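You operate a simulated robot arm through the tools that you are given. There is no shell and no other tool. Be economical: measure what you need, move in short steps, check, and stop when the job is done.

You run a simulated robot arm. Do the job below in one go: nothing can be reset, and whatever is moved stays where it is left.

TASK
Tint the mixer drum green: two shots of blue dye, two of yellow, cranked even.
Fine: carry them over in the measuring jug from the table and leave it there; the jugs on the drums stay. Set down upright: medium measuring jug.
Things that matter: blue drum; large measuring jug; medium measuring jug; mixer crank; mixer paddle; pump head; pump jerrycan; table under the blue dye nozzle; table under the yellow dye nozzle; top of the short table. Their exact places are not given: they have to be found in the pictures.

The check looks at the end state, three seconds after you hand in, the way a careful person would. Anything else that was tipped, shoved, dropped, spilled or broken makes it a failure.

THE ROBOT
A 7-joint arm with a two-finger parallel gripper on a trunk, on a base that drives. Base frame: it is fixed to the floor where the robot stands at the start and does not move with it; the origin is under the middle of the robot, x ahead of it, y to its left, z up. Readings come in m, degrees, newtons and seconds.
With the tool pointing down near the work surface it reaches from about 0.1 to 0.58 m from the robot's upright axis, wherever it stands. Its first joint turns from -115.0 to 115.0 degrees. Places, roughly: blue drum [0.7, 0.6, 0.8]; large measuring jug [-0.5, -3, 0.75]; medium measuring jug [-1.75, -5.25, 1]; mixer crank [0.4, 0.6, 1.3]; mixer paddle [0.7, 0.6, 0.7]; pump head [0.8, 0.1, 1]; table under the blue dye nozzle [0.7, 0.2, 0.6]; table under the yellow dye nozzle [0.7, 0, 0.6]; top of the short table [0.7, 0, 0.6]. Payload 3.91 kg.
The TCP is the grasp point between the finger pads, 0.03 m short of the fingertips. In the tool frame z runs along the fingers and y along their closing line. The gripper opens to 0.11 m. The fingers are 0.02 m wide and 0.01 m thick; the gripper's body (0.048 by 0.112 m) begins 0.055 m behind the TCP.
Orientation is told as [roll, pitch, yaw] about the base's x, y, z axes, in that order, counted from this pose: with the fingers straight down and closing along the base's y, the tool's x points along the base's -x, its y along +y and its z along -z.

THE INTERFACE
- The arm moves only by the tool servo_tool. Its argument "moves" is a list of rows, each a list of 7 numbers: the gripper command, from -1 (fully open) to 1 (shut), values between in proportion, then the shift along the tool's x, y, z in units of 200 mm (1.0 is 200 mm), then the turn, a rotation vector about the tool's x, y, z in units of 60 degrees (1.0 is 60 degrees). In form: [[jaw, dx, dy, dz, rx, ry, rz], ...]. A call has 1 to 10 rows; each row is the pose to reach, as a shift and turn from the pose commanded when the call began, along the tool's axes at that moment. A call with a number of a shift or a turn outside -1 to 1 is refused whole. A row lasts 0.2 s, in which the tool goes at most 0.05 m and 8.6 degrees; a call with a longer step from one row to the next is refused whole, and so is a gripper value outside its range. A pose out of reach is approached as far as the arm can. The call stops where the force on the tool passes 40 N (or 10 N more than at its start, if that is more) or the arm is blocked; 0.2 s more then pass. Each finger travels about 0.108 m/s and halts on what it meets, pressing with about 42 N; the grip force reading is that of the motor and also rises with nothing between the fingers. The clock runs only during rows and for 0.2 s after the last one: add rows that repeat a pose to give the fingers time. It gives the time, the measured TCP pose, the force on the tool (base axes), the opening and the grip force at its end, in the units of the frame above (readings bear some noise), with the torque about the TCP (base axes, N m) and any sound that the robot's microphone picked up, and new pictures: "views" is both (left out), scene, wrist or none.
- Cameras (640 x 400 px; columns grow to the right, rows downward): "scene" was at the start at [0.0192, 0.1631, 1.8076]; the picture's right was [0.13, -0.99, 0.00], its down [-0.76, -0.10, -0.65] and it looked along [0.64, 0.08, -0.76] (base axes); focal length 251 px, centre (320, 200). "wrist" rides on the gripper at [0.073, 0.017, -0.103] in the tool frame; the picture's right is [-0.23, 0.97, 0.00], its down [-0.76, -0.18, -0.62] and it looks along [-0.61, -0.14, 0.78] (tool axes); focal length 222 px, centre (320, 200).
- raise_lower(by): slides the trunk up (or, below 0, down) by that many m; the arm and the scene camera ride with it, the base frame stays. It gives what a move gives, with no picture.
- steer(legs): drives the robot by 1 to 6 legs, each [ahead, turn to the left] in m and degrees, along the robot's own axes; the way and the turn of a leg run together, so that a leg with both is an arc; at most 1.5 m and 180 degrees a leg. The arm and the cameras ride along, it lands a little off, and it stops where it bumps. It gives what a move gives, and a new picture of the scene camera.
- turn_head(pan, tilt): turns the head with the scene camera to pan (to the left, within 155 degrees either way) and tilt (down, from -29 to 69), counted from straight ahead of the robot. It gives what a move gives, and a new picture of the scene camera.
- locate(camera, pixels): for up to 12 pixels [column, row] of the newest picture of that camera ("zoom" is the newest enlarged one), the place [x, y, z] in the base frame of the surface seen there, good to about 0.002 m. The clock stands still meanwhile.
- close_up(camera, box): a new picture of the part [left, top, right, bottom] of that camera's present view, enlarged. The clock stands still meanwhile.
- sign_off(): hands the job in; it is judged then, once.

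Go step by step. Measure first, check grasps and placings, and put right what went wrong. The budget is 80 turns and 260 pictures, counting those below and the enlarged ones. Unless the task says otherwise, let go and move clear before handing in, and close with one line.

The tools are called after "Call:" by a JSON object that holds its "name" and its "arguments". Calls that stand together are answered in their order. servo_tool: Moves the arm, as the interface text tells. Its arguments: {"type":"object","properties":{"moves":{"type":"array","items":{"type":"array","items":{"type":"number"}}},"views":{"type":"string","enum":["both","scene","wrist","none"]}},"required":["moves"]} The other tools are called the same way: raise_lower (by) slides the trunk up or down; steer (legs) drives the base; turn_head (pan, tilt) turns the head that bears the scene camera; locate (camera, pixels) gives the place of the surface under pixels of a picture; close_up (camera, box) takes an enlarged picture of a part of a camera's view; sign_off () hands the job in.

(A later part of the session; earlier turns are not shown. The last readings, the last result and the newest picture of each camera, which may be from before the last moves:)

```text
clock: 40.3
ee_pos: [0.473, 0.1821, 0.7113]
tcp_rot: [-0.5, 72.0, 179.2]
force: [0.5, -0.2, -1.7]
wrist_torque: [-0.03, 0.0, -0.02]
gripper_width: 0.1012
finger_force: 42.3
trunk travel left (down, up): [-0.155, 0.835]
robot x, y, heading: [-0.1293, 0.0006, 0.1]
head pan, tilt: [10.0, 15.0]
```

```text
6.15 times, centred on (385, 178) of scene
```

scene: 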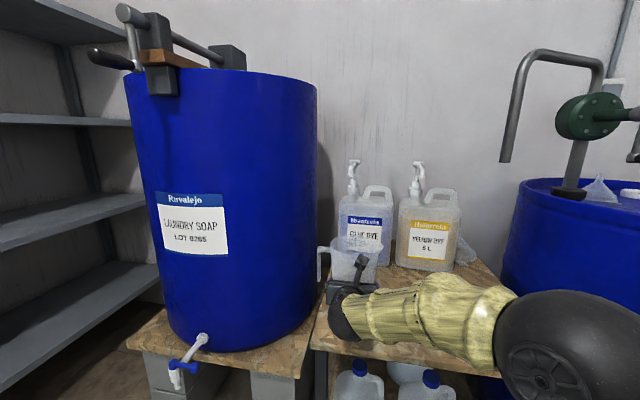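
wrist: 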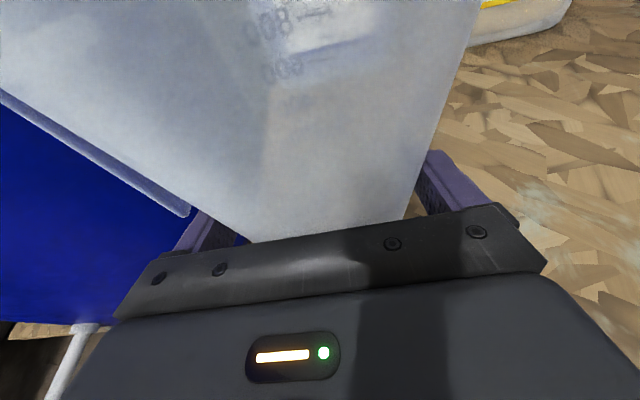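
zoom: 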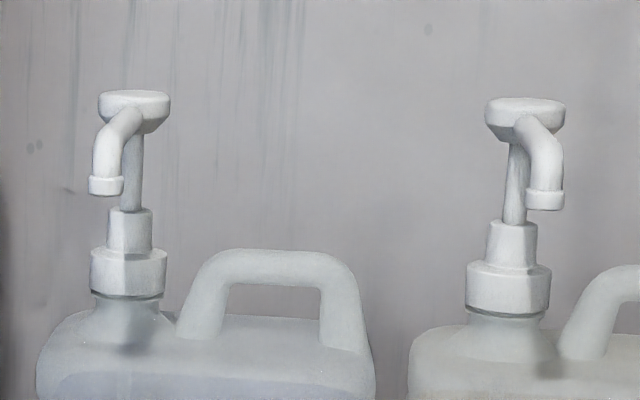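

Spout tips: blue (0.685,0.207), yellow (0.680,-0.002), z≈0.96; heads top ~0.998 at x≈0.80. I drive ahead 0.15 m with the jug lifted over the table, then fine-place.

Call:
{"name": "steer", "arguments": {"legs": [[0.15, 0]]}}

Call:
{"name": "close_up", "arguments": {"camera": "scene", "box": [280, 140, 460, 300]}}

```text
clock: 41.8
ee_pos: [0.6249, 0.1752, 0.7113]
tcp_rot: [-0.5, 72.0, 178.9]
force: [0.3, -0.3, -1.0]
wrist_torque: [-0.03, 0.02, 0.02]
gripper_width: 0.101
finger_force: 42.0
trunk travel left (down, up): [-0.155, 0.835]
robot x, y, heading: [0.0196, -0.0011, -0.8]
head pan, tilt: [10.0, 15.0]
```

scene: 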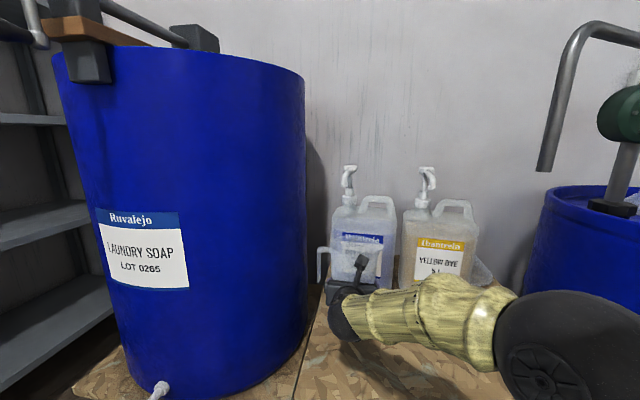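

```text
2.50 times, centred on (370, 220) of scene
```

zoom: 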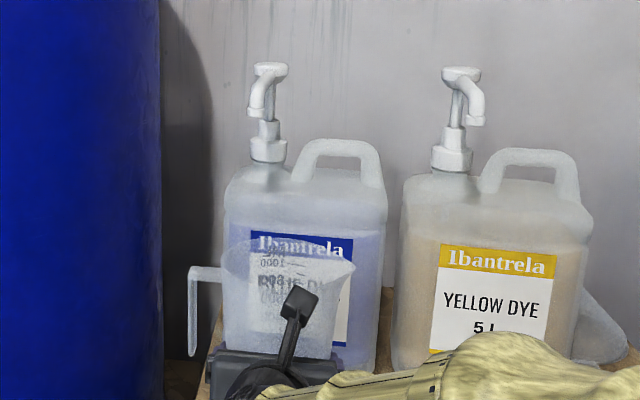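

Small move to the blue spot (TCP → 0.6615, 0.188), still lifted.

Call:
{"name": "servo_tool", "arguments": {"moves": [[0, 0.03, -0.03, 0.09, 0, 0, 0], [0, 0.0565, -0.065, 0.174, 0, 0, 0], [0, 0.0565, -0.065, 0.174, 0, 0, 0]], "views": "both"}}

Call:
{"name": "close_up", "arguments": {"camera": "scene", "box": [300, 150, 420, 300]}}

```text
clock: 42.6
ee_pos: [0.6613, 0.1862, 0.7112]
tcp_rot: [-0.5, 71.8, 178.9]
force: [0.5, 0.2, -1.1]
wrist_torque: [0.0, 0.01, 0.02]
gripper_width: 0.1012
finger_force: 41.9
trunk travel left (down, up): [-0.155, 0.835]
robot x, y, heading: [0.0211, 0.0004, -0.6]
head pan, tilt: [10.0, 15.0]
```

scene: 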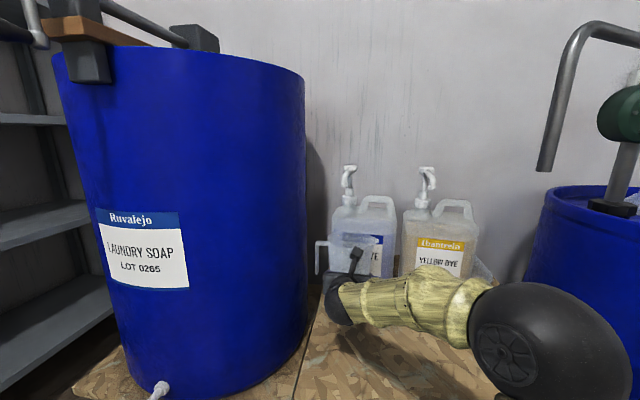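
wrist: 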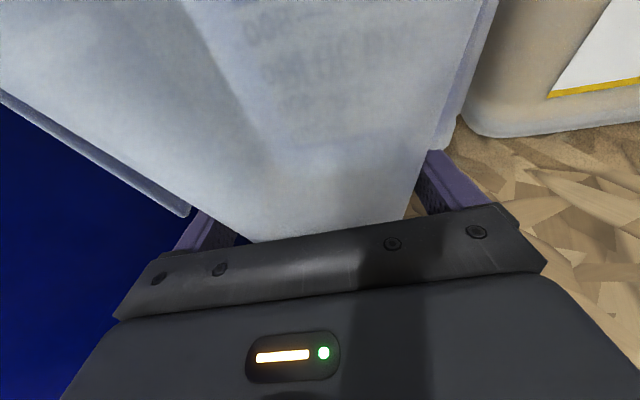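

```text
2.67 times, centred on (360, 225) of scene
```

zoom: 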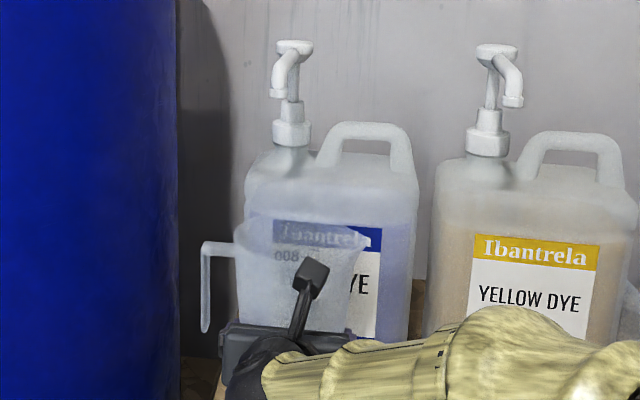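

Jug is between clearances. Descend 5 cm, then open.

Call:
{"name": "servo_tool", "arguments": {"moves": [[0, -0.12, 0, 0.04, 0, 0, 0], [0, -0.21, 0, 0.068, 0, 0, 0], [0, -0.24, 0, 0.078, 0, 0, 0], [0, -0.24, 0, 0.078, 0, 0, 0]], "views": "scene"}}

```text
clock: 43.6
ee_pos: [0.6608, 0.1885, 0.6609]
tcp_rot: [-0.5, 72.2, 178.8]
force: [-0.3, 0.5, -1.3]
wrist_torque: [0.0, 0.07, 0.04]
gripper_width: 0.1009
finger_force: 42.2
trunk travel left (down, up): [-0.155, 0.835]
robot x, y, heading: [0.0194, -0.0006, -0.9]
head pan, tilt: [10.0, 15.0]
```

scene: 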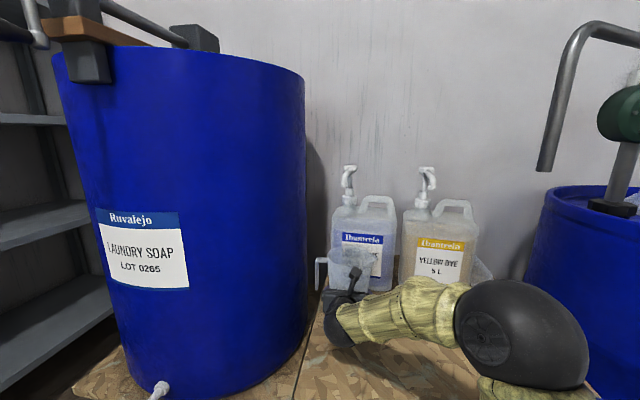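

Down at z 0.661. Open and back straight out 0.16 m.

Call:
{"name": "servo_tool", "arguments": {"moves": [[-1, 0, 0, 0, 0, 0, 0], [-1, 0, 0, 0, 0, 0, 0], [-1, -0.04, 0, -0.12, 0, 0, 0], [-1, -0.1, 0, -0.31, 0, 0, 0], [-1, -0.17, 0, -0.53, 0, 0, 0], [-1, -0.25, 0, -0.76, 0, 0, 0], [-1, -0.25, 0, -0.76, 0, 0, 0]], "views": "both"}}

Call:
{"name": "turn_head", "arguments": {"pan": 10, "tilt": 25}}

Call:
{"name": "close_up", "arguments": {"camera": "scene", "box": [300, 80, 440, 240]}}

```text
clock: 45.2
ee_pos: [0.4978, 0.1906, 0.6593]
tcp_rot: [-0.5, 72.0, 178.8]
force: [0.6, 0.5, -0.7]
wrist_torque: [0.01, 0.03, 0.02]
gripper_width: 0.11
finger_force: 0.0
trunk travel left (down, up): [-0.155, 0.835]
robot x, y, heading: [0.0217, -0.0036, -0.8]
head pan, tilt: [10.0, 15.0]
```

scene: 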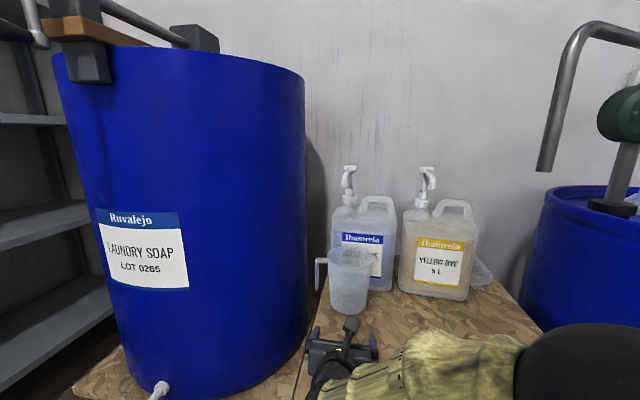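
wrist: 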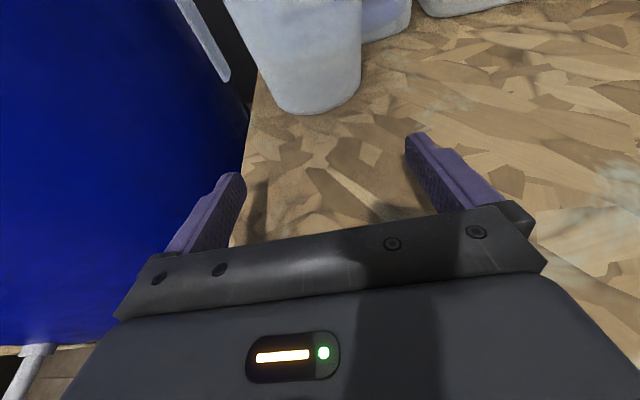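

```text
clock: 45.9
ee_pos: [0.4992, 0.1907, 0.66]
tcp_rot: [-0.5, 72.0, 178.9]
force: [-0.5, 0.3, 0.3]
wrist_torque: [-0.03, -0.03, 0.01]
gripper_width: 0.1098
finger_force: 0.0
trunk travel left (down, up): [-0.155, 0.835]
robot x, y, heading: [0.0146, -0.0028, -0.6]
head pan, tilt: [10.0, 25.0]
```

scene: 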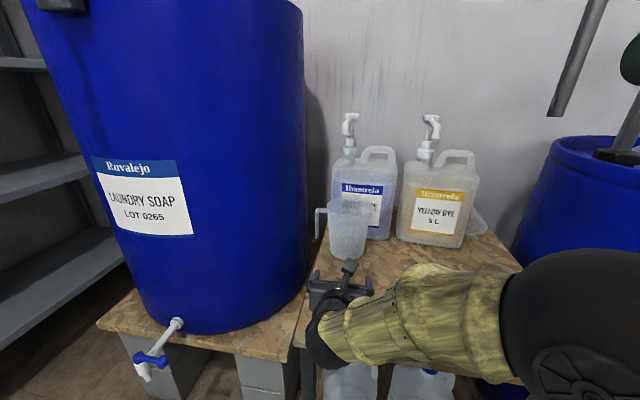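

```text
2.50 times, centred on (370, 160) of scene
```

zoom: 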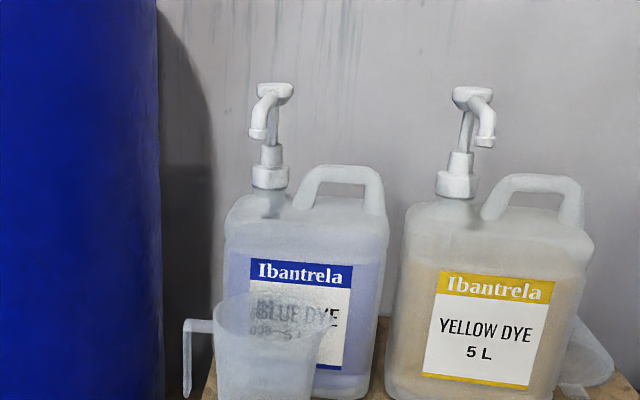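

Jug stands upright under the blue spout. Raise the trunk 0.43 and move ahead 0.08, then look.

Call:
{"name": "raise_lower", "arguments": {"by": 0.45}}

Call:
{"name": "steer", "arguments": {"legs": [[0.08, 0.7]]}}

Call:
{"name": "servo_tool", "arguments": {"moves": [[0, 0, 0, 0, 0, -0.1, 0], [1, 0, 0, 0, 0, -0.2, 0], [1, 0, 0, 0, 0, -0.3, 0], [1, 0, 0, 0, 0, -0.36, 0], [1, 0, 0, 0, 0, -0.36, 0], [1, 0, 0, 0, 0, -0.36, 0]], "views": "both"}}

```text
refused: 0.45 is not a number from -0.4 to 0.4
```

```text
clock: 47.1
ee_pos: [0.5777, 0.1962, 0.6596]
tcp_rot: [-0.6, 72.0, 179.6]
force: [0.1, 0.0, 0.6]
wrist_torque: [0.0, 0.04, -0.01]
gripper_width: 0.11
finger_force: 0.0
trunk travel left (down, up): [-0.155, 0.835]
robot x, y, heading: [0.0972, 0.0022, 0.0]
head pan, tilt: [10.0, 25.0]
```

scene: 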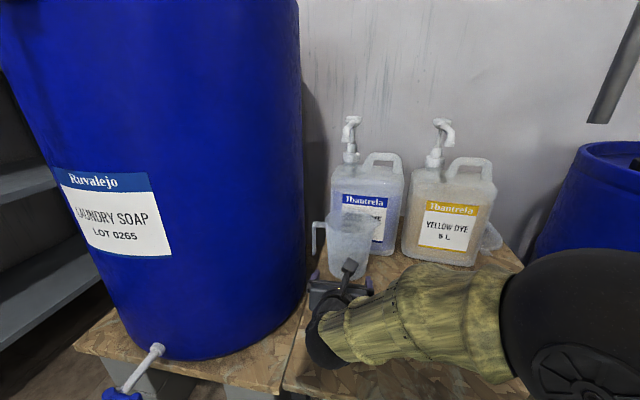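

```text
clock: 48.5
ee_pos: [0.5779, 0.1954, 0.6581]
tcp_rot: [-0.2, 50.4, 179.8]
force: [0.0, -0.9, -0.4]
wrist_torque: [0.02, 0.0, 0.0]
gripper_width: 0.0001
finger_force: 37.9
trunk travel left (down, up): [-0.155, 0.835]
robot x, y, heading: [0.1002, -0.0047, 0.2]
head pan, tilt: [10.0, 25.0]
```

scene: 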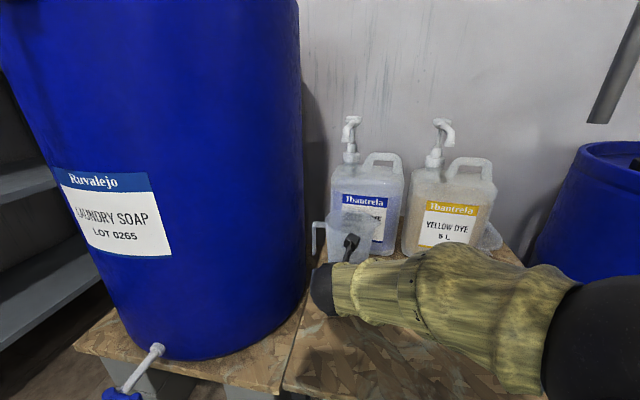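
wrist: 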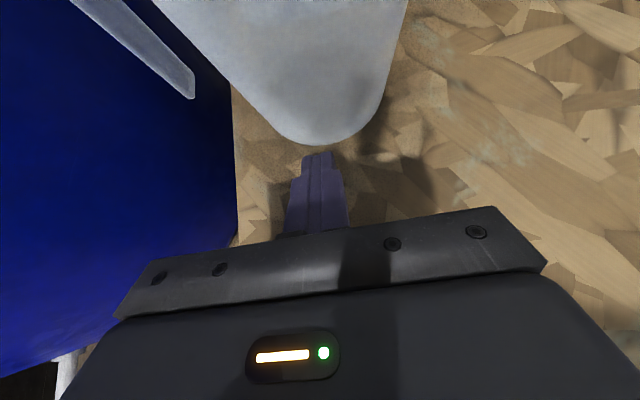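

The lift was refused (max 0.4), so the hand moved in low but without touching the jug. I pull back 8 cm first, then raise by 0.4.

Call:
{"name": "servo_tool", "arguments": {"moves": [[1, -0.13, 0, -0.15, 0, 0, 0], [1, -0.257, 0, -0.31, 0, 0, 0], [1, -0.257, 0, -0.31, 0, 0, 0]], "views": "none"}}

Call:
{"name": "raise_lower", "arguments": {"by": 0.4}}

Call:
{"name": "turn_head", "arguments": {"pan": 10, "tilt": 50}}

```text
clock: 49.3
ee_pos: [0.4974, 0.1959, 0.6591]
tcp_rot: [-0.2, 50.4, 179.9]
force: [-0.9, 0.3, 0.2]
wrist_torque: [0.0, 0.01, 0.02]
gripper_width: 0.0003
finger_force: 37.7
trunk travel left (down, up): [-0.155, 0.835]
robot x, y, heading: [0.0981, -0.0026, 0.0]
head pan, tilt: [10.0, 25.0]
```

```text
clock: 53.1
ee_pos: [0.4982, 0.1964, 1.0588]
tcp_rot: [-0.2, 50.5, 179.9]
force: [0.3, 0.0, -0.3]
wrist_torque: [-0.01, -0.01, 0.03]
gripper_width: 0.0001
finger_force: 37.6
trunk travel left (down, up): [-0.555, 0.435]
robot x, y, heading: [0.1006, -0.0053, -0.1]
head pan, tilt: [10.0, 25.0]
```

```text
clock: 54.0
ee_pos: [0.4975, 0.1962, 1.0604]
tcp_rot: [-0.2, 50.5, 179.9]
force: [0.0, 0.1, 0.4]
wrist_torque: [0.0, -0.02, -0.01]
gripper_width: 0.0
finger_force: 37.9
trunk travel left (down, up): [-0.555, 0.435]
robot x, y, heading: [0.1011, -0.0032, 0.1]
head pan, tilt: [10.0, 50.0]
```

scene: 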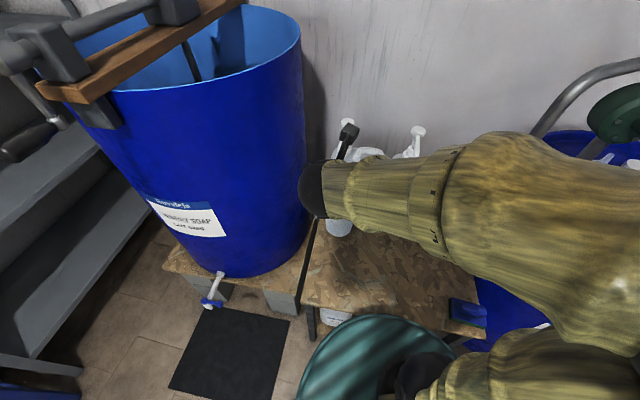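

Approach above the blue head in two steps: first 0.2 m forward at constant height.

Call:
{"name": "servo_tool", "arguments": {"moves": [[1, 0.127, 0, 0.154, 0, 0, 0], [1, 0.254, 0, 0.308, 0, 0, 0], [1, 0.381, -0.01, 0.463, 0, 0, 0], [1, 0.509, -0.02, 0.617, 0, 0, 0], [1, 0.636, -0.02, 0.771, 0, 0, 0], [1, 0.636, -0.02, 0.771, 0, 0, 0]], "views": "both"}}

```text
clock: 55.4
ee_pos: [0.702, 0.2042, 1.0648]
tcp_rot: [-0.3, 50.4, 179.8]
force: [-0.2, -0.1, -0.5]
wrist_torque: [0.0, 0.01, 0.03]
gripper_width: 0.0002
finger_force: 38.3
trunk travel left (down, up): [-0.555, 0.435]
robot x, y, heading: [0.0995, -0.0042, 0.0]
head pan, tilt: [10.0, 50.0]
```

scene: 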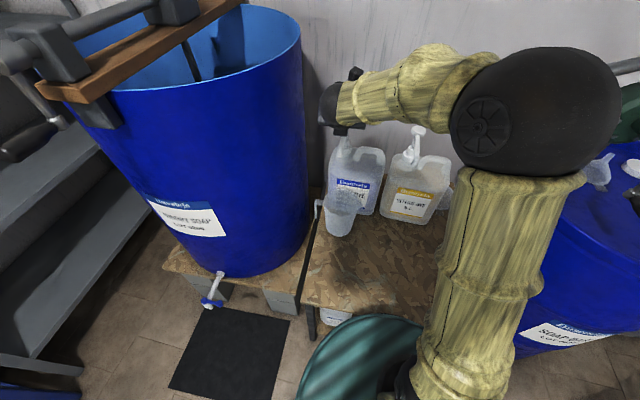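
wrist: 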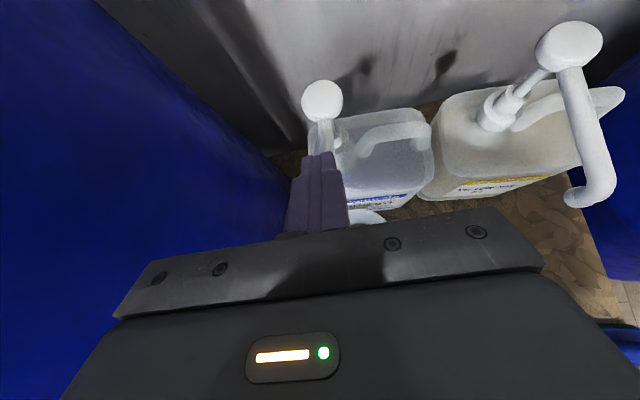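

Call:
{"name": "locate", "arguments": {"camera": "wrist", "pixels": [[322, 102], [322, 84], [304, 100], [340, 100], [322, 116], [570, 45], [541, 45], [600, 45]]}}

Call:
{"name": "locate", "arguments": {"camera": "scene", "pixels": [[380, 95], [380, 122], [440, 110], [470, 130], [340, 100], [520, 170]]}}

```text
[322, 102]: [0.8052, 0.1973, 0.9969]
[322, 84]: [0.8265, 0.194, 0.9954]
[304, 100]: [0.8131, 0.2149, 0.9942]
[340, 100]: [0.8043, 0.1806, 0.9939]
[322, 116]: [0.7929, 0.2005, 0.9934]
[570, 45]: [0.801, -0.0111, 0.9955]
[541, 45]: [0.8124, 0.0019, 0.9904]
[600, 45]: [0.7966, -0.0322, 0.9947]
```

```text
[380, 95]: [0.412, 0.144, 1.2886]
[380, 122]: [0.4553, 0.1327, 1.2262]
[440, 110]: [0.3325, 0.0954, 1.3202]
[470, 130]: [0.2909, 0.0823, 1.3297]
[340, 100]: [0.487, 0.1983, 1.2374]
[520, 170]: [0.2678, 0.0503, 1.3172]
```

Head centre (0.808,0.197,0.997). Move to hover 2 cm above it.

Call:
{"name": "servo_tool", "arguments": {"moves": [[1, 0.1, 0.018, 0.17, 0, 0, 0], [1, 0.194, 0.035, 0.391, 0, 0, 0], [1, 0.194, 0.035, 0.391, 0, 0, 0]], "views": "wrist"}}

```text
clock: 56.2
ee_pos: [0.7856, 0.194, 1.0448]
tcp_rot: [-0.2, 50.4, 179.9]
force: [-0.7, 0.0, 0.8]
wrist_torque: [0.03, 0.0, 0.01]
gripper_width: 0.0
finger_force: 37.8
trunk travel left (down, up): [-0.555, 0.435]
robot x, y, heading: [0.1015, -0.0027, -0.1]
head pan, tilt: [10.0, 50.0]
```

wrist: 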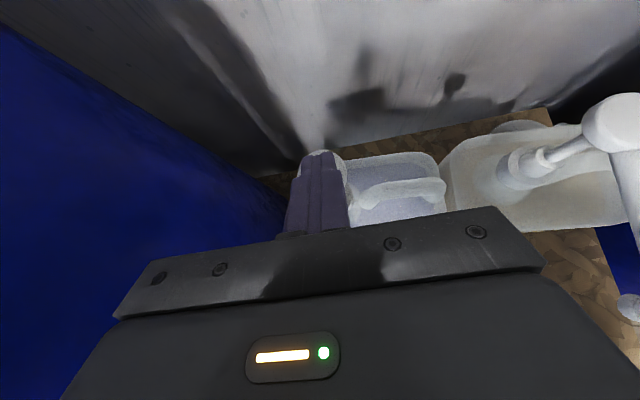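

Fingertips over the head. Press straight down up to 6.5 cm (force limit guards the end stop).

Call:
{"name": "servo_tool", "arguments": {"moves": [[1, -0.058, -0.01, 0.048, 0, 0, 0], [1, -0.096, -0.01, 0.08, 0, 0, 0], [1, -0.135, -0.01, 0.111, 0, 0, 0], [1, -0.173, -0.01, 0.143, 0, 0, 0], [1, -0.212, -0.01, 0.175, 0, 0, 0], [1, -0.25, -0.01, 0.207, 0, 0, 0], [1, -0.25, -0.01, 0.207, 0, 0, 0]], "views": "scene"}}

Call:
{"name": "close_up", "arguments": {"camera": "scene", "box": [290, 80, 450, 260]}}

```text
clock: 57.8
ee_pos: [0.7823, 0.1959, 0.9805]
tcp_rot: [-0.4, 50.8, 179.7]
force: [9.2, 1.5, 26.2]
wrist_torque: [0.04, -0.74, 0.04]
gripper_width: 0.0
finger_force: 37.3
trunk travel left (down, up): [-0.555, 0.435]
robot x, y, heading: [0.0963, -0.0004, 0.1]
head pan, tilt: [10.0, 50.0]
```

scene: 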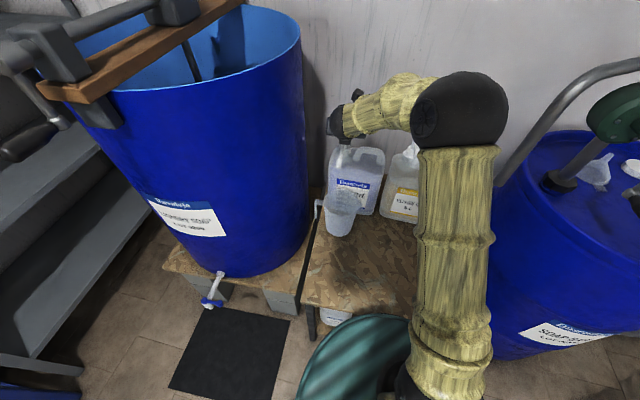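

```text
2.22 times, centred on (370, 170) of scene
```

zoom: 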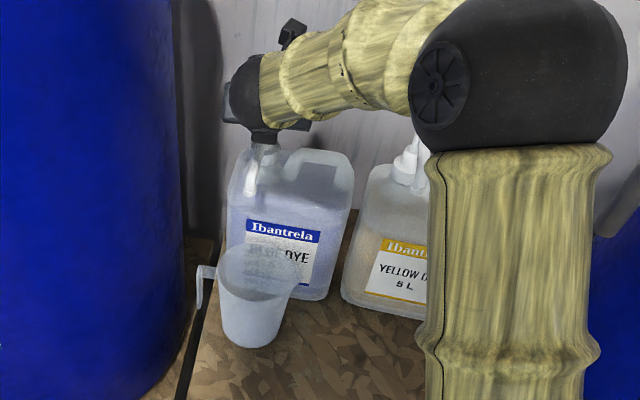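

Stroke ~4.5 cm at 26 N. Push a little more to find the end stop, then release.

Call:
{"name": "servo_tool", "arguments": {"moves": [[1, -0.02, 0, 0.016, 0, 0, 0], [1, -0.04, 0, 0.032, 0, 0, 0], [1, -0.04, 0, 0.032, 0, 0, 0]], "views": "none"}}

Call:
{"name": "servo_tool", "arguments": {"moves": [[1, 0.07, 0, -0.06, 0, 0, 0], [1, 0.15, 0, -0.125, 0, 0, 0], [1, 0.25, 0, -0.207, 0, 0, 0], [1, 0.32, 0, -0.265, 0, 0, 0], [1, 0.32, 0, -0.265, 0, 0, 0]], "views": "scene"}}

Call:
{"name": "close_up", "arguments": {"camera": "scene", "box": [300, 100, 420, 250]}}

```text
clock: 58.2
ee_pos: [0.785, 0.1957, 0.9801]
tcp_rot: [-0.5, 51.5, 179.7]
force: [-1.0, -0.3, 16.2]
wrist_torque: [-0.06, -0.28, -0.13]
gripper_width: 0.0
finger_force: 37.9
trunk travel left (down, up): [-0.555, 0.435]
robot x, y, heading: [0.1012, -0.0014, -0.1]
head pan, tilt: [10.0, 50.0]
stopped in row 2: the force on the tool passed its limit at 42 N (the readings are from after the stop); the commanded pose is now the measured one
```

```text
clock: 59.5
ee_pos: [0.7842, 0.197, 1.0612]
tcp_rot: [-0.4, 51.1, 179.7]
force: [-0.2, -0.9, -0.3]
wrist_torque: [-0.01, 0.0, -0.02]
gripper_width: 0.0
finger_force: 37.8
trunk travel left (down, up): [-0.555, 0.435]
robot x, y, heading: [0.0993, -0.0049, -0.2]
head pan, tilt: [10.0, 50.0]
```

scene: 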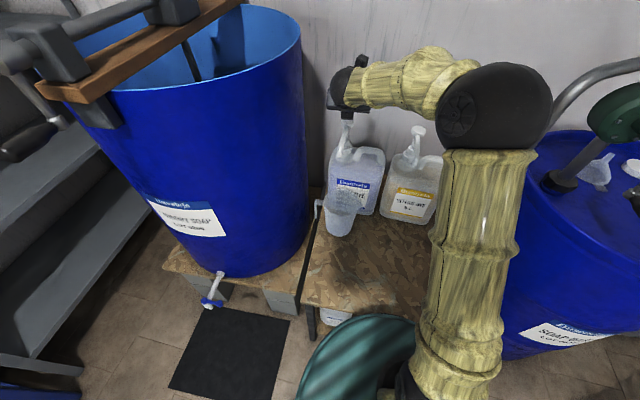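

```text
2.67 times, centred on (360, 175) of scene
```

zoom: 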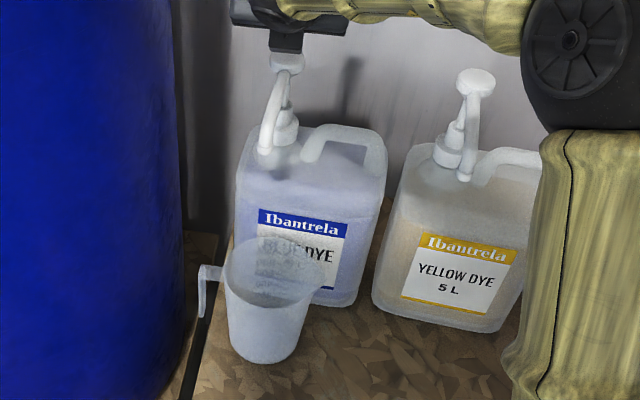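

End stop confirmed (42 N); head sprang back. Check the jug for dye.

Call:
{"name": "close_up", "arguments": {"camera": "scene", "box": [310, 170, 370, 245]}}

```text
5.33 times, centred on (340, 208) of scene
```

zoom: 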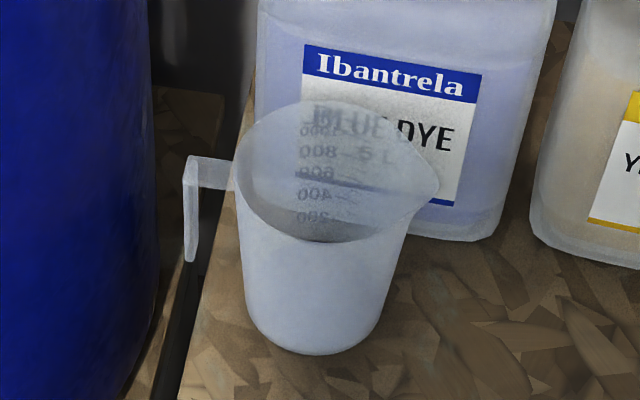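

The jug's bottom isn't visible at this angle; I raise the trunk to look in from above.

Call:
{"name": "raise_lower", "arguments": {"by": 0.4}}

Call:
{"name": "turn_head", "arguments": {"pan": 15, "tilt": 60}}

Call:
{"name": "close_up", "arguments": {"camera": "scene", "box": [280, 130, 400, 240]}}

```text
clock: 63.3
ee_pos: [0.7829, 0.1964, 1.4599]
tcp_rot: [-0.4, 51.0, 179.7]
force: [0.2, 0.4, -0.5]
wrist_torque: [0.03, -0.04, 0.01]
gripper_width: 0.0001
finger_force: 37.6
trunk travel left (down, up): [-0.955, 0.035]
robot x, y, heading: [0.0991, -0.002, 0.2]
head pan, tilt: [10.0, 50.0]
```

```text
clock: 64.0
ee_pos: [0.7825, 0.1968, 1.4602]
tcp_rot: [-0.4, 51.0, 179.7]
force: [-0.2, 0.1, 0.2]
wrist_torque: [-0.01, -0.04, 0.03]
gripper_width: 0.0002
finger_force: 37.4
trunk travel left (down, up): [-0.955, 0.035]
robot x, y, heading: [0.1001, -0.0021, 0.1]
head pan, tilt: [15.0, 60.0]
```

scene: 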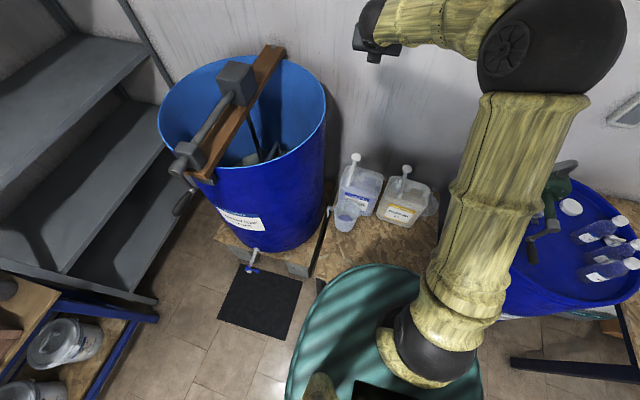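

```text
3.64 times, centred on (340, 185) of scene
```

zoom: 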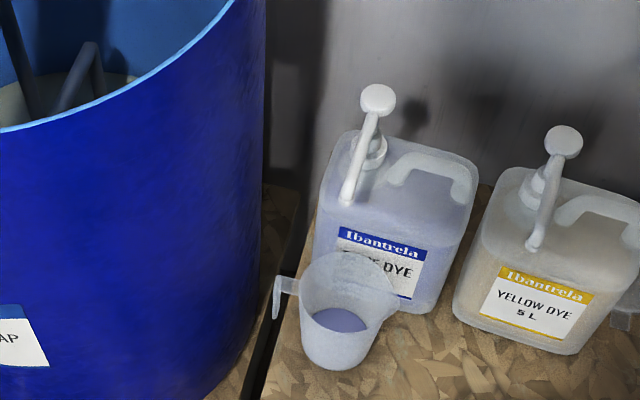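

Blue dye lies in the jug. Lower again and give the second blue stroke.

Call:
{"name": "raise_lower", "arguments": {"by": -0.4}}

Call:
{"name": "servo_tool", "arguments": {"moves": [[1, -0.096, 0, 0.08, 0, 0, 0], [1, -0.154, 0, 0.127, 0, 0, 0], [1, -0.193, 0, 0.159, 0, 0, 0], [1, -0.231, 0, 0.191, 0, 0, 0], [1, -0.27, 0, 0.223, 0, 0, 0], [1, -0.308, 0, 0.255, 0, 0, 0], [1, -0.338, 0, 0.279, 0, 0, 0], [1, -0.36, 0, 0.297, 0, 0, 0], [1, -0.36, 0, 0.297, 0, 0, 0]], "views": "none"}}

```text
clock: 67.8
ee_pos: [0.7827, 0.197, 1.0605]
tcp_rot: [-0.4, 51.1, 179.7]
force: [0.4, 0.0, -0.7]
wrist_torque: [0.01, 0.01, 0.01]
gripper_width: 0.0
finger_force: 38.3
trunk travel left (down, up): [-0.555, 0.435]
robot x, y, heading: [0.0966, 0.0014, -0.0]
head pan, tilt: [15.0, 60.0]
```

```text
clock: 69.6
ee_pos: [0.7863, 0.1975, 0.9798]
tcp_rot: [-0.7, 52.4, 179.4]
force: [-0.9, 0.2, 17.9]
wrist_torque: [0.03, -0.29, -0.25]
gripper_width: 0.0
finger_force: 37.6
trunk travel left (down, up): [-0.555, 0.435]
robot x, y, heading: [0.0999, -0.0019, 0.0]
head pan, tilt: [15.0, 60.0]
stopped in row 8: the force on the tool passed its limit at 43 N (the readings are from after the stop); the commanded pose is now the measured one
```

Second full stroke done. Lift off and pull back.

Call:
{"name": "servo_tool", "arguments": {"moves": [[1, 0.08, 0, -0.06, 0, 0, 0], [1, 0.16, 0, -0.12, 0, 0, 0], [1, 0.26, 0, -0.2, 0, 0, 0], [1, 0.34, 0, -0.26, 0, -0.02, 0], [1, 0.22, 0, -0.41, 0, -0.02, 0], [1, 0.1, 0, -0.57, 0, -0.02, 0], [1, -0.02, 0, -0.72, 0, -0.02, 0], [1, -0.14, 0, -0.88, 0, -0.02, 0], [1, -0.22, 0, -0.98, 0, -0.02, 0], [1, -0.22, 0, -0.98, 0, -0.02, 0]], "views": "none"}}

Call:
{"name": "servo_tool", "arguments": {"moves": [[0.5, -0.12, 0, -0.16, 0, 0, 0], [-0.5, -0.24, 0, -0.31, 0, 0.1, 0], [-1, -0.36, 0, -0.46, 0, 0.2, 0], [-1, -0.36, 0, -0.46, 0, 0.3, 0], [-1, -0.36, 0, -0.46, 0, 0.34, 0], [-1, -0.36, 0, -0.46, 0, 0.34, 0]], "views": "both"}}

```text
clock: 71.8
ee_pos: [0.6036, 0.1941, 1.0625]
tcp_rot: [-0.7, 50.6, 179.5]
force: [0.2, -0.5, 0.2]
wrist_torque: [0.01, 0.02, 0.01]
gripper_width: 0.0
finger_force: 37.5
trunk travel left (down, up): [-0.555, 0.435]
robot x, y, heading: [0.0991, -0.0021, 0.1]
head pan, tilt: [15.0, 60.0]
```

```text
clock: 73.2
ee_pos: [0.4898, 0.1963, 1.0651]
tcp_rot: [-1.1, 71.1, 179.0]
force: [-0.4, 0.1, 0.9]
wrist_torque: [-0.02, 0.02, -0.01]
gripper_width: 0.1099
finger_force: 0.1
trunk travel left (down, up): [-0.555, 0.435]
robot x, y, heading: [0.1006, -0.0019, -0.0]
head pan, tilt: [15.0, 60.0]
```

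scene: 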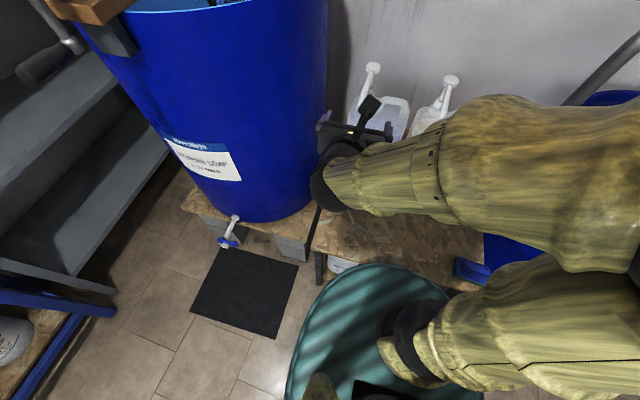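
wrist: 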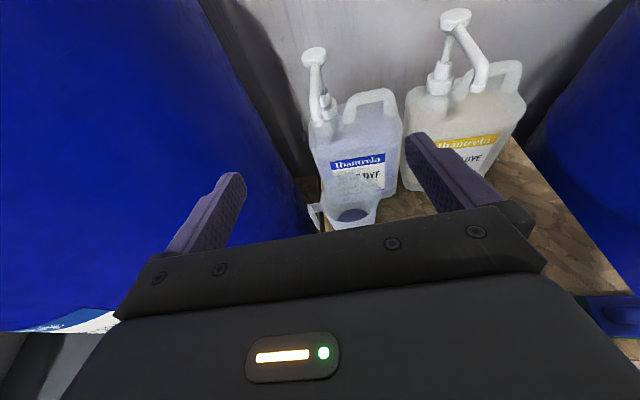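

Hand open and levelled at pitch 71. Lower 0.4 and align y to 0.1885.

Call:
{"name": "raise_lower", "arguments": {"by": -0.4}}

Call:
{"name": "servo_tool", "arguments": {"moves": [[-1, -0.02, 0.037, 0.005, 0, 0.015, 0], [-1, -0.02, 0.037, 0.005, 0, 0.015, 0]], "views": "both"}}

```text
clock: 77.0
ee_pos: [0.4902, 0.1958, 0.6658]
tcp_rot: [-1.0, 71.1, 179.0]
force: [0.6, -0.3, 0.2]
wrist_torque: [0.02, -0.01, 0.01]
gripper_width: 0.1098
finger_force: 0.1
trunk travel left (down, up): [-0.155, 0.835]
robot x, y, heading: [0.0996, 0.0002, -0.3]
head pan, tilt: [15.0, 60.0]
```

```text
clock: 77.6
ee_pos: [0.489, 0.1902, 0.6614]
tcp_rot: [-1.0, 71.9, 179.0]
force: [-0.2, -0.4, 0.6]
wrist_torque: [0.01, 0.01, -0.02]
gripper_width: 0.1098
finger_force: 0.1
out of reach, approached as far as the arm can: row 1
trunk travel left (down, up): [-0.155, 0.835]
robot x, y, heading: [0.1017, 0.0001, 0.1]
head pan, tilt: [15.0, 60.0]
```

scene: 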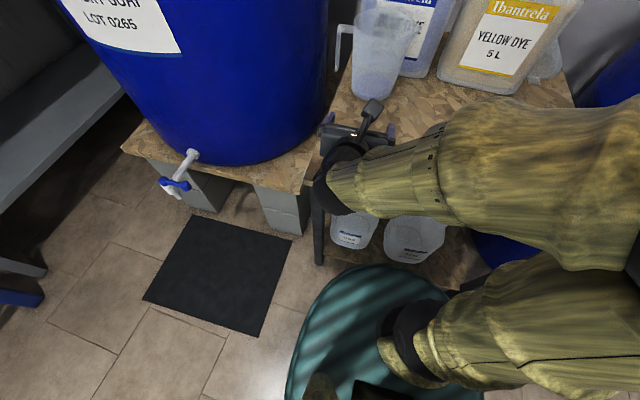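
wrist: 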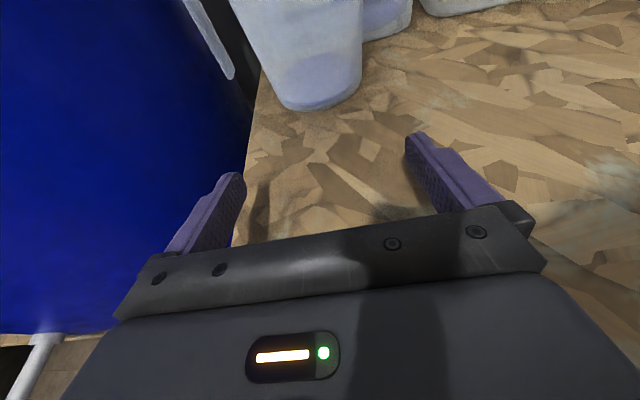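

Call:
{"name": "locate", "arguments": {"camera": "wrist", "pixels": [[272, 80], [275, 60], [320, 100], [320, 80], [357, 60], [357, 80], [300, 90], [345, 90]]}}

```text
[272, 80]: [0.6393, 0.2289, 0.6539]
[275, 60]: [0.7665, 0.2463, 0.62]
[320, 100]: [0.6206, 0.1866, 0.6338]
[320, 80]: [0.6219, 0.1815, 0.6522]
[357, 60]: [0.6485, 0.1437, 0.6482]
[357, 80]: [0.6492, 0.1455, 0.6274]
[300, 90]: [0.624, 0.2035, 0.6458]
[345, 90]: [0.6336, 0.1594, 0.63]
```

Jug axis ≈ (0.671, 0.189). Advance 0.176 m, then close.

Call:
{"name": "servo_tool", "arguments": {"moves": [[-1, 0.06, 0.003, 0.18, 0, 0, 0], [-1, 0.12, 0.005, 0.36, 0, 0, 0], [-1, 0.17, 0.005, 0.52, 0, 0, 0], [-1, 0.21, 0.005, 0.64, 0, 0, 0], [-1, 0.24, 0.005, 0.74, 0, 0, 0], [-1, 0.26, 0.005, 0.8, 0, 0, 0], [-1, 0.273, 0.005, 0.837, 0, 0, 0], [-1, 0.273, 0.005, 0.837, 0, 0, 0]], "views": "wrist"}}

```text
clock: 79.4
ee_pos: [0.6653, 0.1866, 0.66]
tcp_rot: [-0.9, 72.0, 179.0]
force: [-0.2, 0.2, -0.1]
wrist_torque: [0.0, 0.0, -0.03]
gripper_width: 0.1099
finger_force: 0.0
trunk travel left (down, up): [-0.155, 0.835]
robot x, y, heading: [0.0997, -0.0034, -0.2]
head pan, tilt: [15.0, 60.0]
```

wrist: 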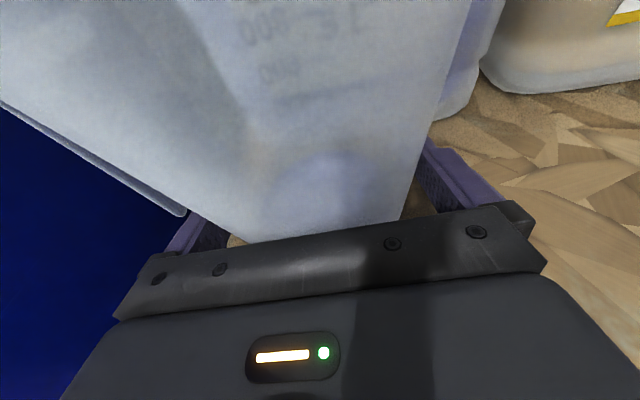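

Straddled without contact. Close, lift 3 cm, back 4 cm.

Call:
{"name": "servo_tool", "arguments": {"moves": [[-0.7, 0, 0, 0, 0, 0, 0], [-0.4, 0, 0, 0, 0, 0, 0], [0, 0, 0, 0, 0, 0, 0], [0, 0, 0, 0, 0, 0, 0], [0, 0.07, 0, -0.023, 0, 0, 0], [0, 0.143, 0, -0.046, 0, 0, 0], [0, 0.11, 0, -0.14, 0, 0, 0], [0, 0.081, 0, -0.236, 0, 0, 0], [0, 0.081, 0, -0.236, 0, 0, 0]], "views": "scene"}}

```text
clock: 81.4
ee_pos: [0.6257, 0.1863, 0.6919]
tcp_rot: [-1.1, 71.9, 178.9]
force: [0.3, -0.5, -1.5]
wrist_torque: [0.0, 0.03, 0.01]
gripper_width: 0.1011
finger_force: 41.9
trunk travel left (down, up): [-0.155, 0.835]
robot x, y, heading: [0.0961, -0.0007, -0.1]
head pan, tilt: [15.0, 60.0]
```

scene: 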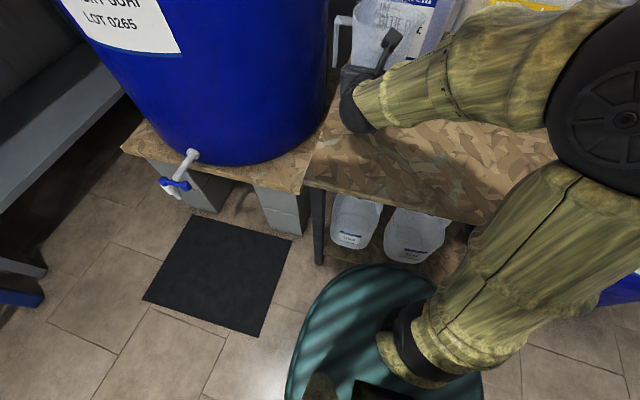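

Held. Shift right 0.19 m toward the yellow spout.

Call:
{"name": "servo_tool", "arguments": {"moves": [[0, 0, 0.19, 0, 0, 0, 0], [0, 0, 0.38, 0, 0, 0, 0], [0, 0, 0.57, 0, 0, 0, 0], [0, 0, 0.76, 0, 0, 0, 0], [0, 0, 0.95, 0, 0, 0, 0], [0, 0, 0.95, 0, 0, 0, 0]], "views": "both"}}

Call:
{"name": "turn_head", "arguments": {"pan": 0, "tilt": 25}}

```text
clock: 82.8
ee_pos: [0.6216, 0.0178, 0.6949]
tcp_rot: [0.4, 72.6, -179.4]
force: [-0.1, 3.0, -1.3]
wrist_torque: [-0.08, 0.03, -0.2]
gripper_width: 0.1008
finger_force: 42.0
out of reach, approached as far as the arm can: row 5
trunk travel left (down, up): [-0.155, 0.835]
robot x, y, heading: [0.1008, 0.0007, 0.3]
head pan, tilt: [15.0, 60.0]
```

scene: 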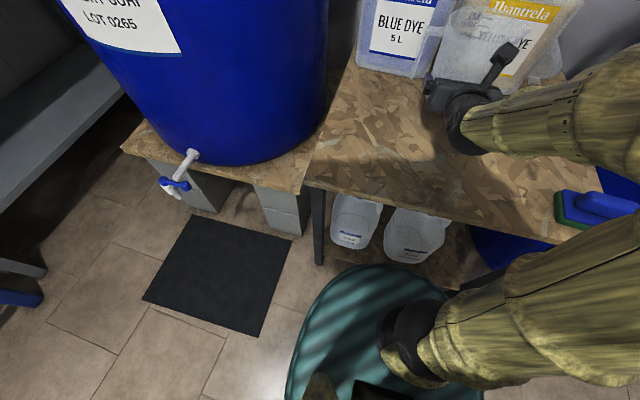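
wrist: 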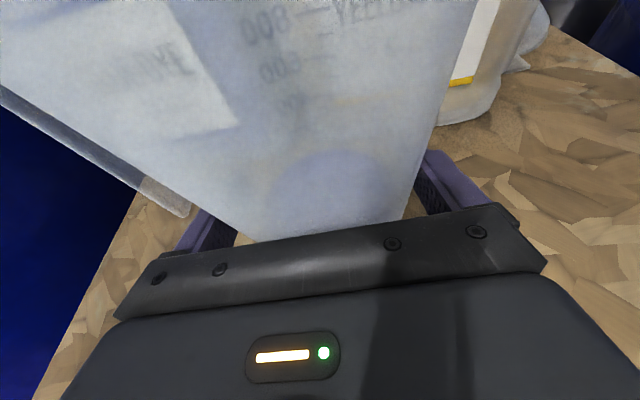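

```text
clock: 83.8
ee_pos: [0.6236, 0.0132, 0.6962]
tcp_rot: [0.2, 72.7, 179.7]
force: [-0.3, 0.7, -1.7]
wrist_torque: [0.01, 0.01, -0.02]
gripper_width: 0.1012
finger_force: 42.4
trunk travel left (down, up): [-0.155, 0.835]
robot x, y, heading: [0.1007, -0.0027, -0.3]
head pan, tilt: [0.0, 25.0]
```

scene: 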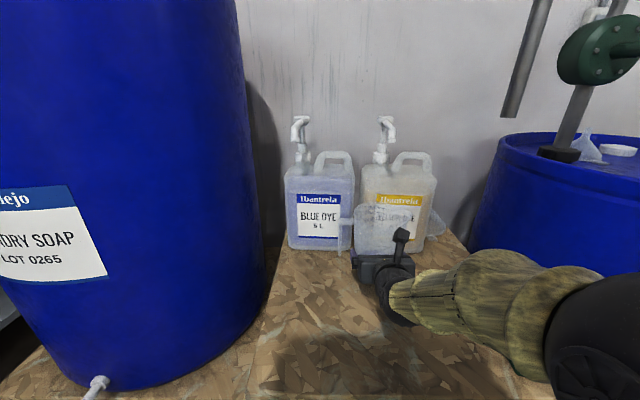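

TCP at (0.624, 0.013). Move forward 0.036 and right 0.013.

Call:
{"name": "servo_tool", "arguments": {"moves": [[0, 0.027, 0, 0.086, 0, 0, 0], [0, 0.054, 0.03, 0.172, 0, 0, 0], [0, 0.054, 0.065, 0.172, 0, 0, 0], [0, 0.054, 0.065, 0.172, 0, 0, 0]], "views": "scene"}}

Call:
{"name": "close_up", "arguments": {"camera": "scene", "box": [270, 100, 450, 290]}}

```text
clock: 85.0
ee_pos: [0.6581, -0.0533, 0.6889]
tcp_rot: [-1.5, 71.9, 174.4]
force: [1.0, -1.0, -1.3]
wrist_torque: [0.01, 0.0, 0.04]
gripper_width: 0.1007
finger_force: 42.3
out of reach, approached as far as the arm can: row 1, 2, 3
trunk travel left (down, up): [-0.155, 0.835]
robot x, y, heading: [0.0967, -0.0021, 0.0]
head pan, tilt: [0.0, 25.0]
stopped in row 4: the arm was blocked; the commanded pose is now the measured one
```

scene: 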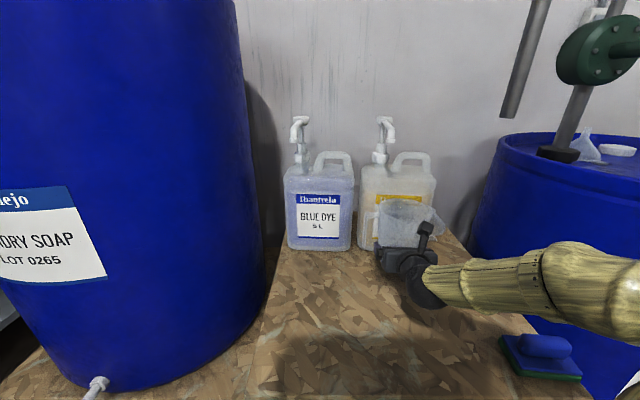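

```text
2.11 times, centred on (360, 195) of scene
```

zoom: 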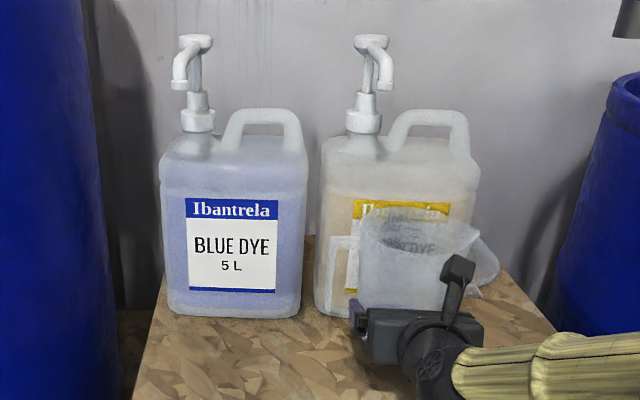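

It overshot right to y=-0.053 and reports blocked (heading −4°). I ease back left 5 cm and straighten, then check.

Call:
{"name": "servo_tool", "arguments": {"moves": [[0, 0, -0.08, -0.02, 0.02, 0, 0], [0, 0, -0.16, -0.02, 0.04, 0, 0], [0, 0, -0.25, -0.02, 0.067, 0, 0], [0, 0, -0.25, -0.02, 0.067, 0, 0]], "views": "both"}}

Call:
{"name": "turn_head", "arguments": {"pan": -35, "tilt": 35}}

```text
clock: 86.0
ee_pos: [0.6587, -0.0004, 0.6903]
tcp_rot: [-5.2, 71.8, 175.0]
force: [0.1, 0.2, -0.8]
wrist_torque: [0.02, 0.01, 0.02]
gripper_width: 0.1009
finger_force: 41.7
trunk travel left (down, up): [-0.155, 0.835]
robot x, y, heading: [0.1015, -0.0012, -0.2]
head pan, tilt: [0.0, 25.0]
```

scene: 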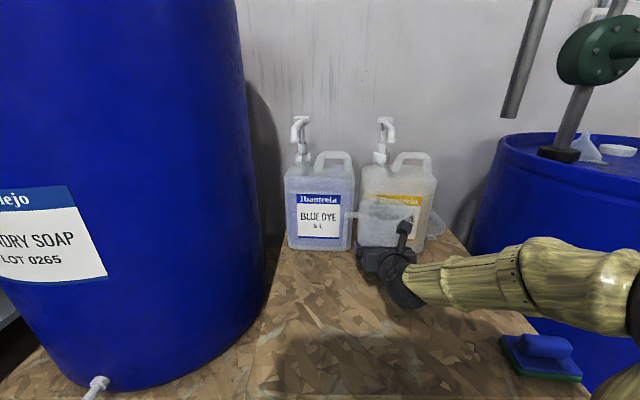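
wrist: 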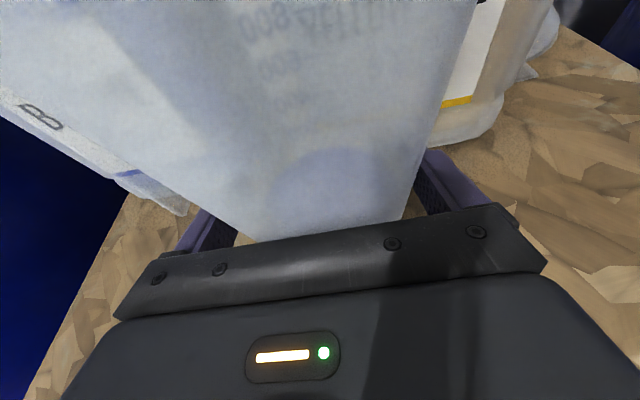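

```text
clock: 87.1
ee_pos: [0.6585, -0.0012, 0.6909]
tcp_rot: [-5.1, 71.8, 175.0]
force: [-0.5, 0.2, -1.8]
wrist_torque: [0.0, 0.03, -0.03]
gripper_width: 0.101
finger_force: 41.6
trunk travel left (down, up): [-0.155, 0.835]
robot x, y, heading: [0.0985, -0.0017, -0.2]
head pan, tilt: [-35.0, 35.0]
```

scene: 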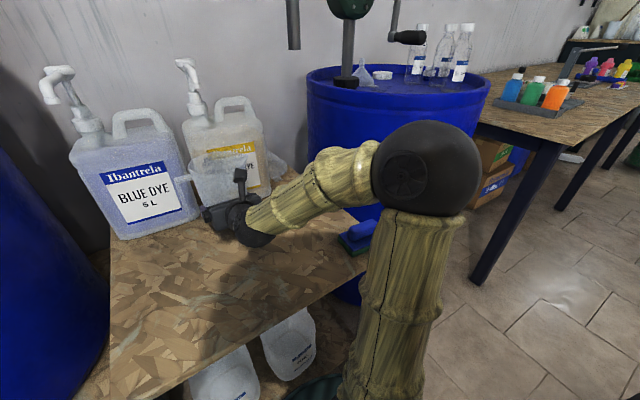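

All upright, nothing touched; TCP is now (0.6586,-0.001). Level the 1.6° roll and lower 3 cm onto the table, then release.

Call:
{"name": "servo_tool", "arguments": {"moves": [[0, -0.05, 0, 0.016, 0, 0, -0.028], [0, -0.1, 0, 0.032, 0, 0, -0.028], [0, -0.143, 0, 0.0465, 0, 0, -0.028], [0, -0.143, 0, 0.0465, 0, 0, -0.028]], "views": "none"}}

Call:
{"name": "turn_head", "arguments": {"pan": 0, "tilt": 25}}

Call:
{"name": "close_up", "arguments": {"camera": "scene", "box": [320, 100, 460, 290]}}

```text
clock: 88.1
ee_pos: [0.6494, -0.0043, 0.6683]
tcp_rot: [0.0, 72.0, -179.6]
force: [-1.1, -0.6, -2.6]
wrist_torque: [-0.01, 0.04, 0.0]
gripper_width: 0.1011
finger_force: 42.2
out of reach, approached as far as the arm can: row 2, 3, 4
trunk travel left (down, up): [-0.155, 0.835]
robot x, y, heading: [0.1013, -0.0014, 0.0]
head pan, tilt: [-35.0, 35.0]
```

```text
clock: 89.1
ee_pos: [0.6513, -0.0045, 0.6679]
tcp_rot: [0.1, 72.1, -179.6]
force: [0.3, -0.1, -1.0]
wrist_torque: [-0.06, 0.03, 0.0]
gripper_width: 0.1008
finger_force: 42.2
trunk travel left (down, up): [-0.155, 0.835]
robot x, y, heading: [0.0975, -0.0017, 0.2]
head pan, tilt: [0.0, 25.0]
```

scene: 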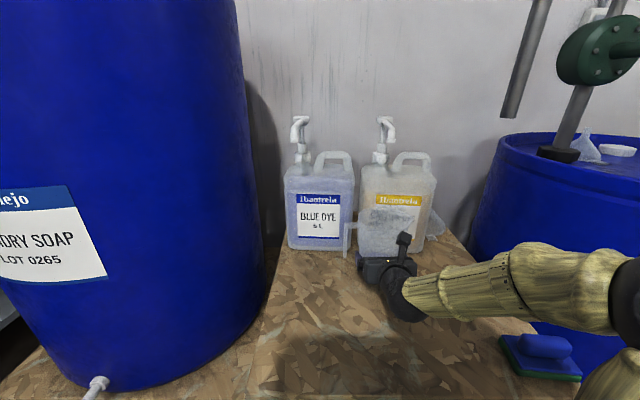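

```text
2.11 times, centred on (390, 195) of scene
```

zoom: 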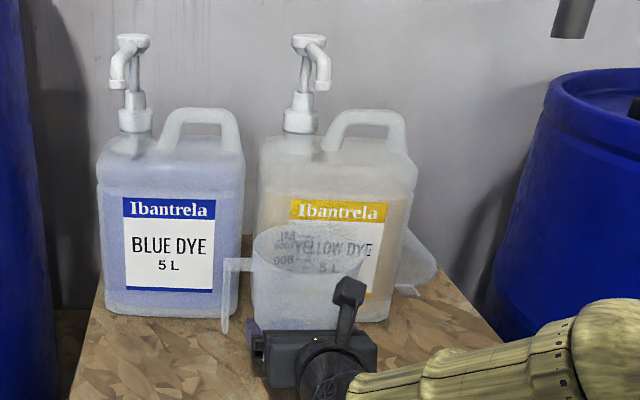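

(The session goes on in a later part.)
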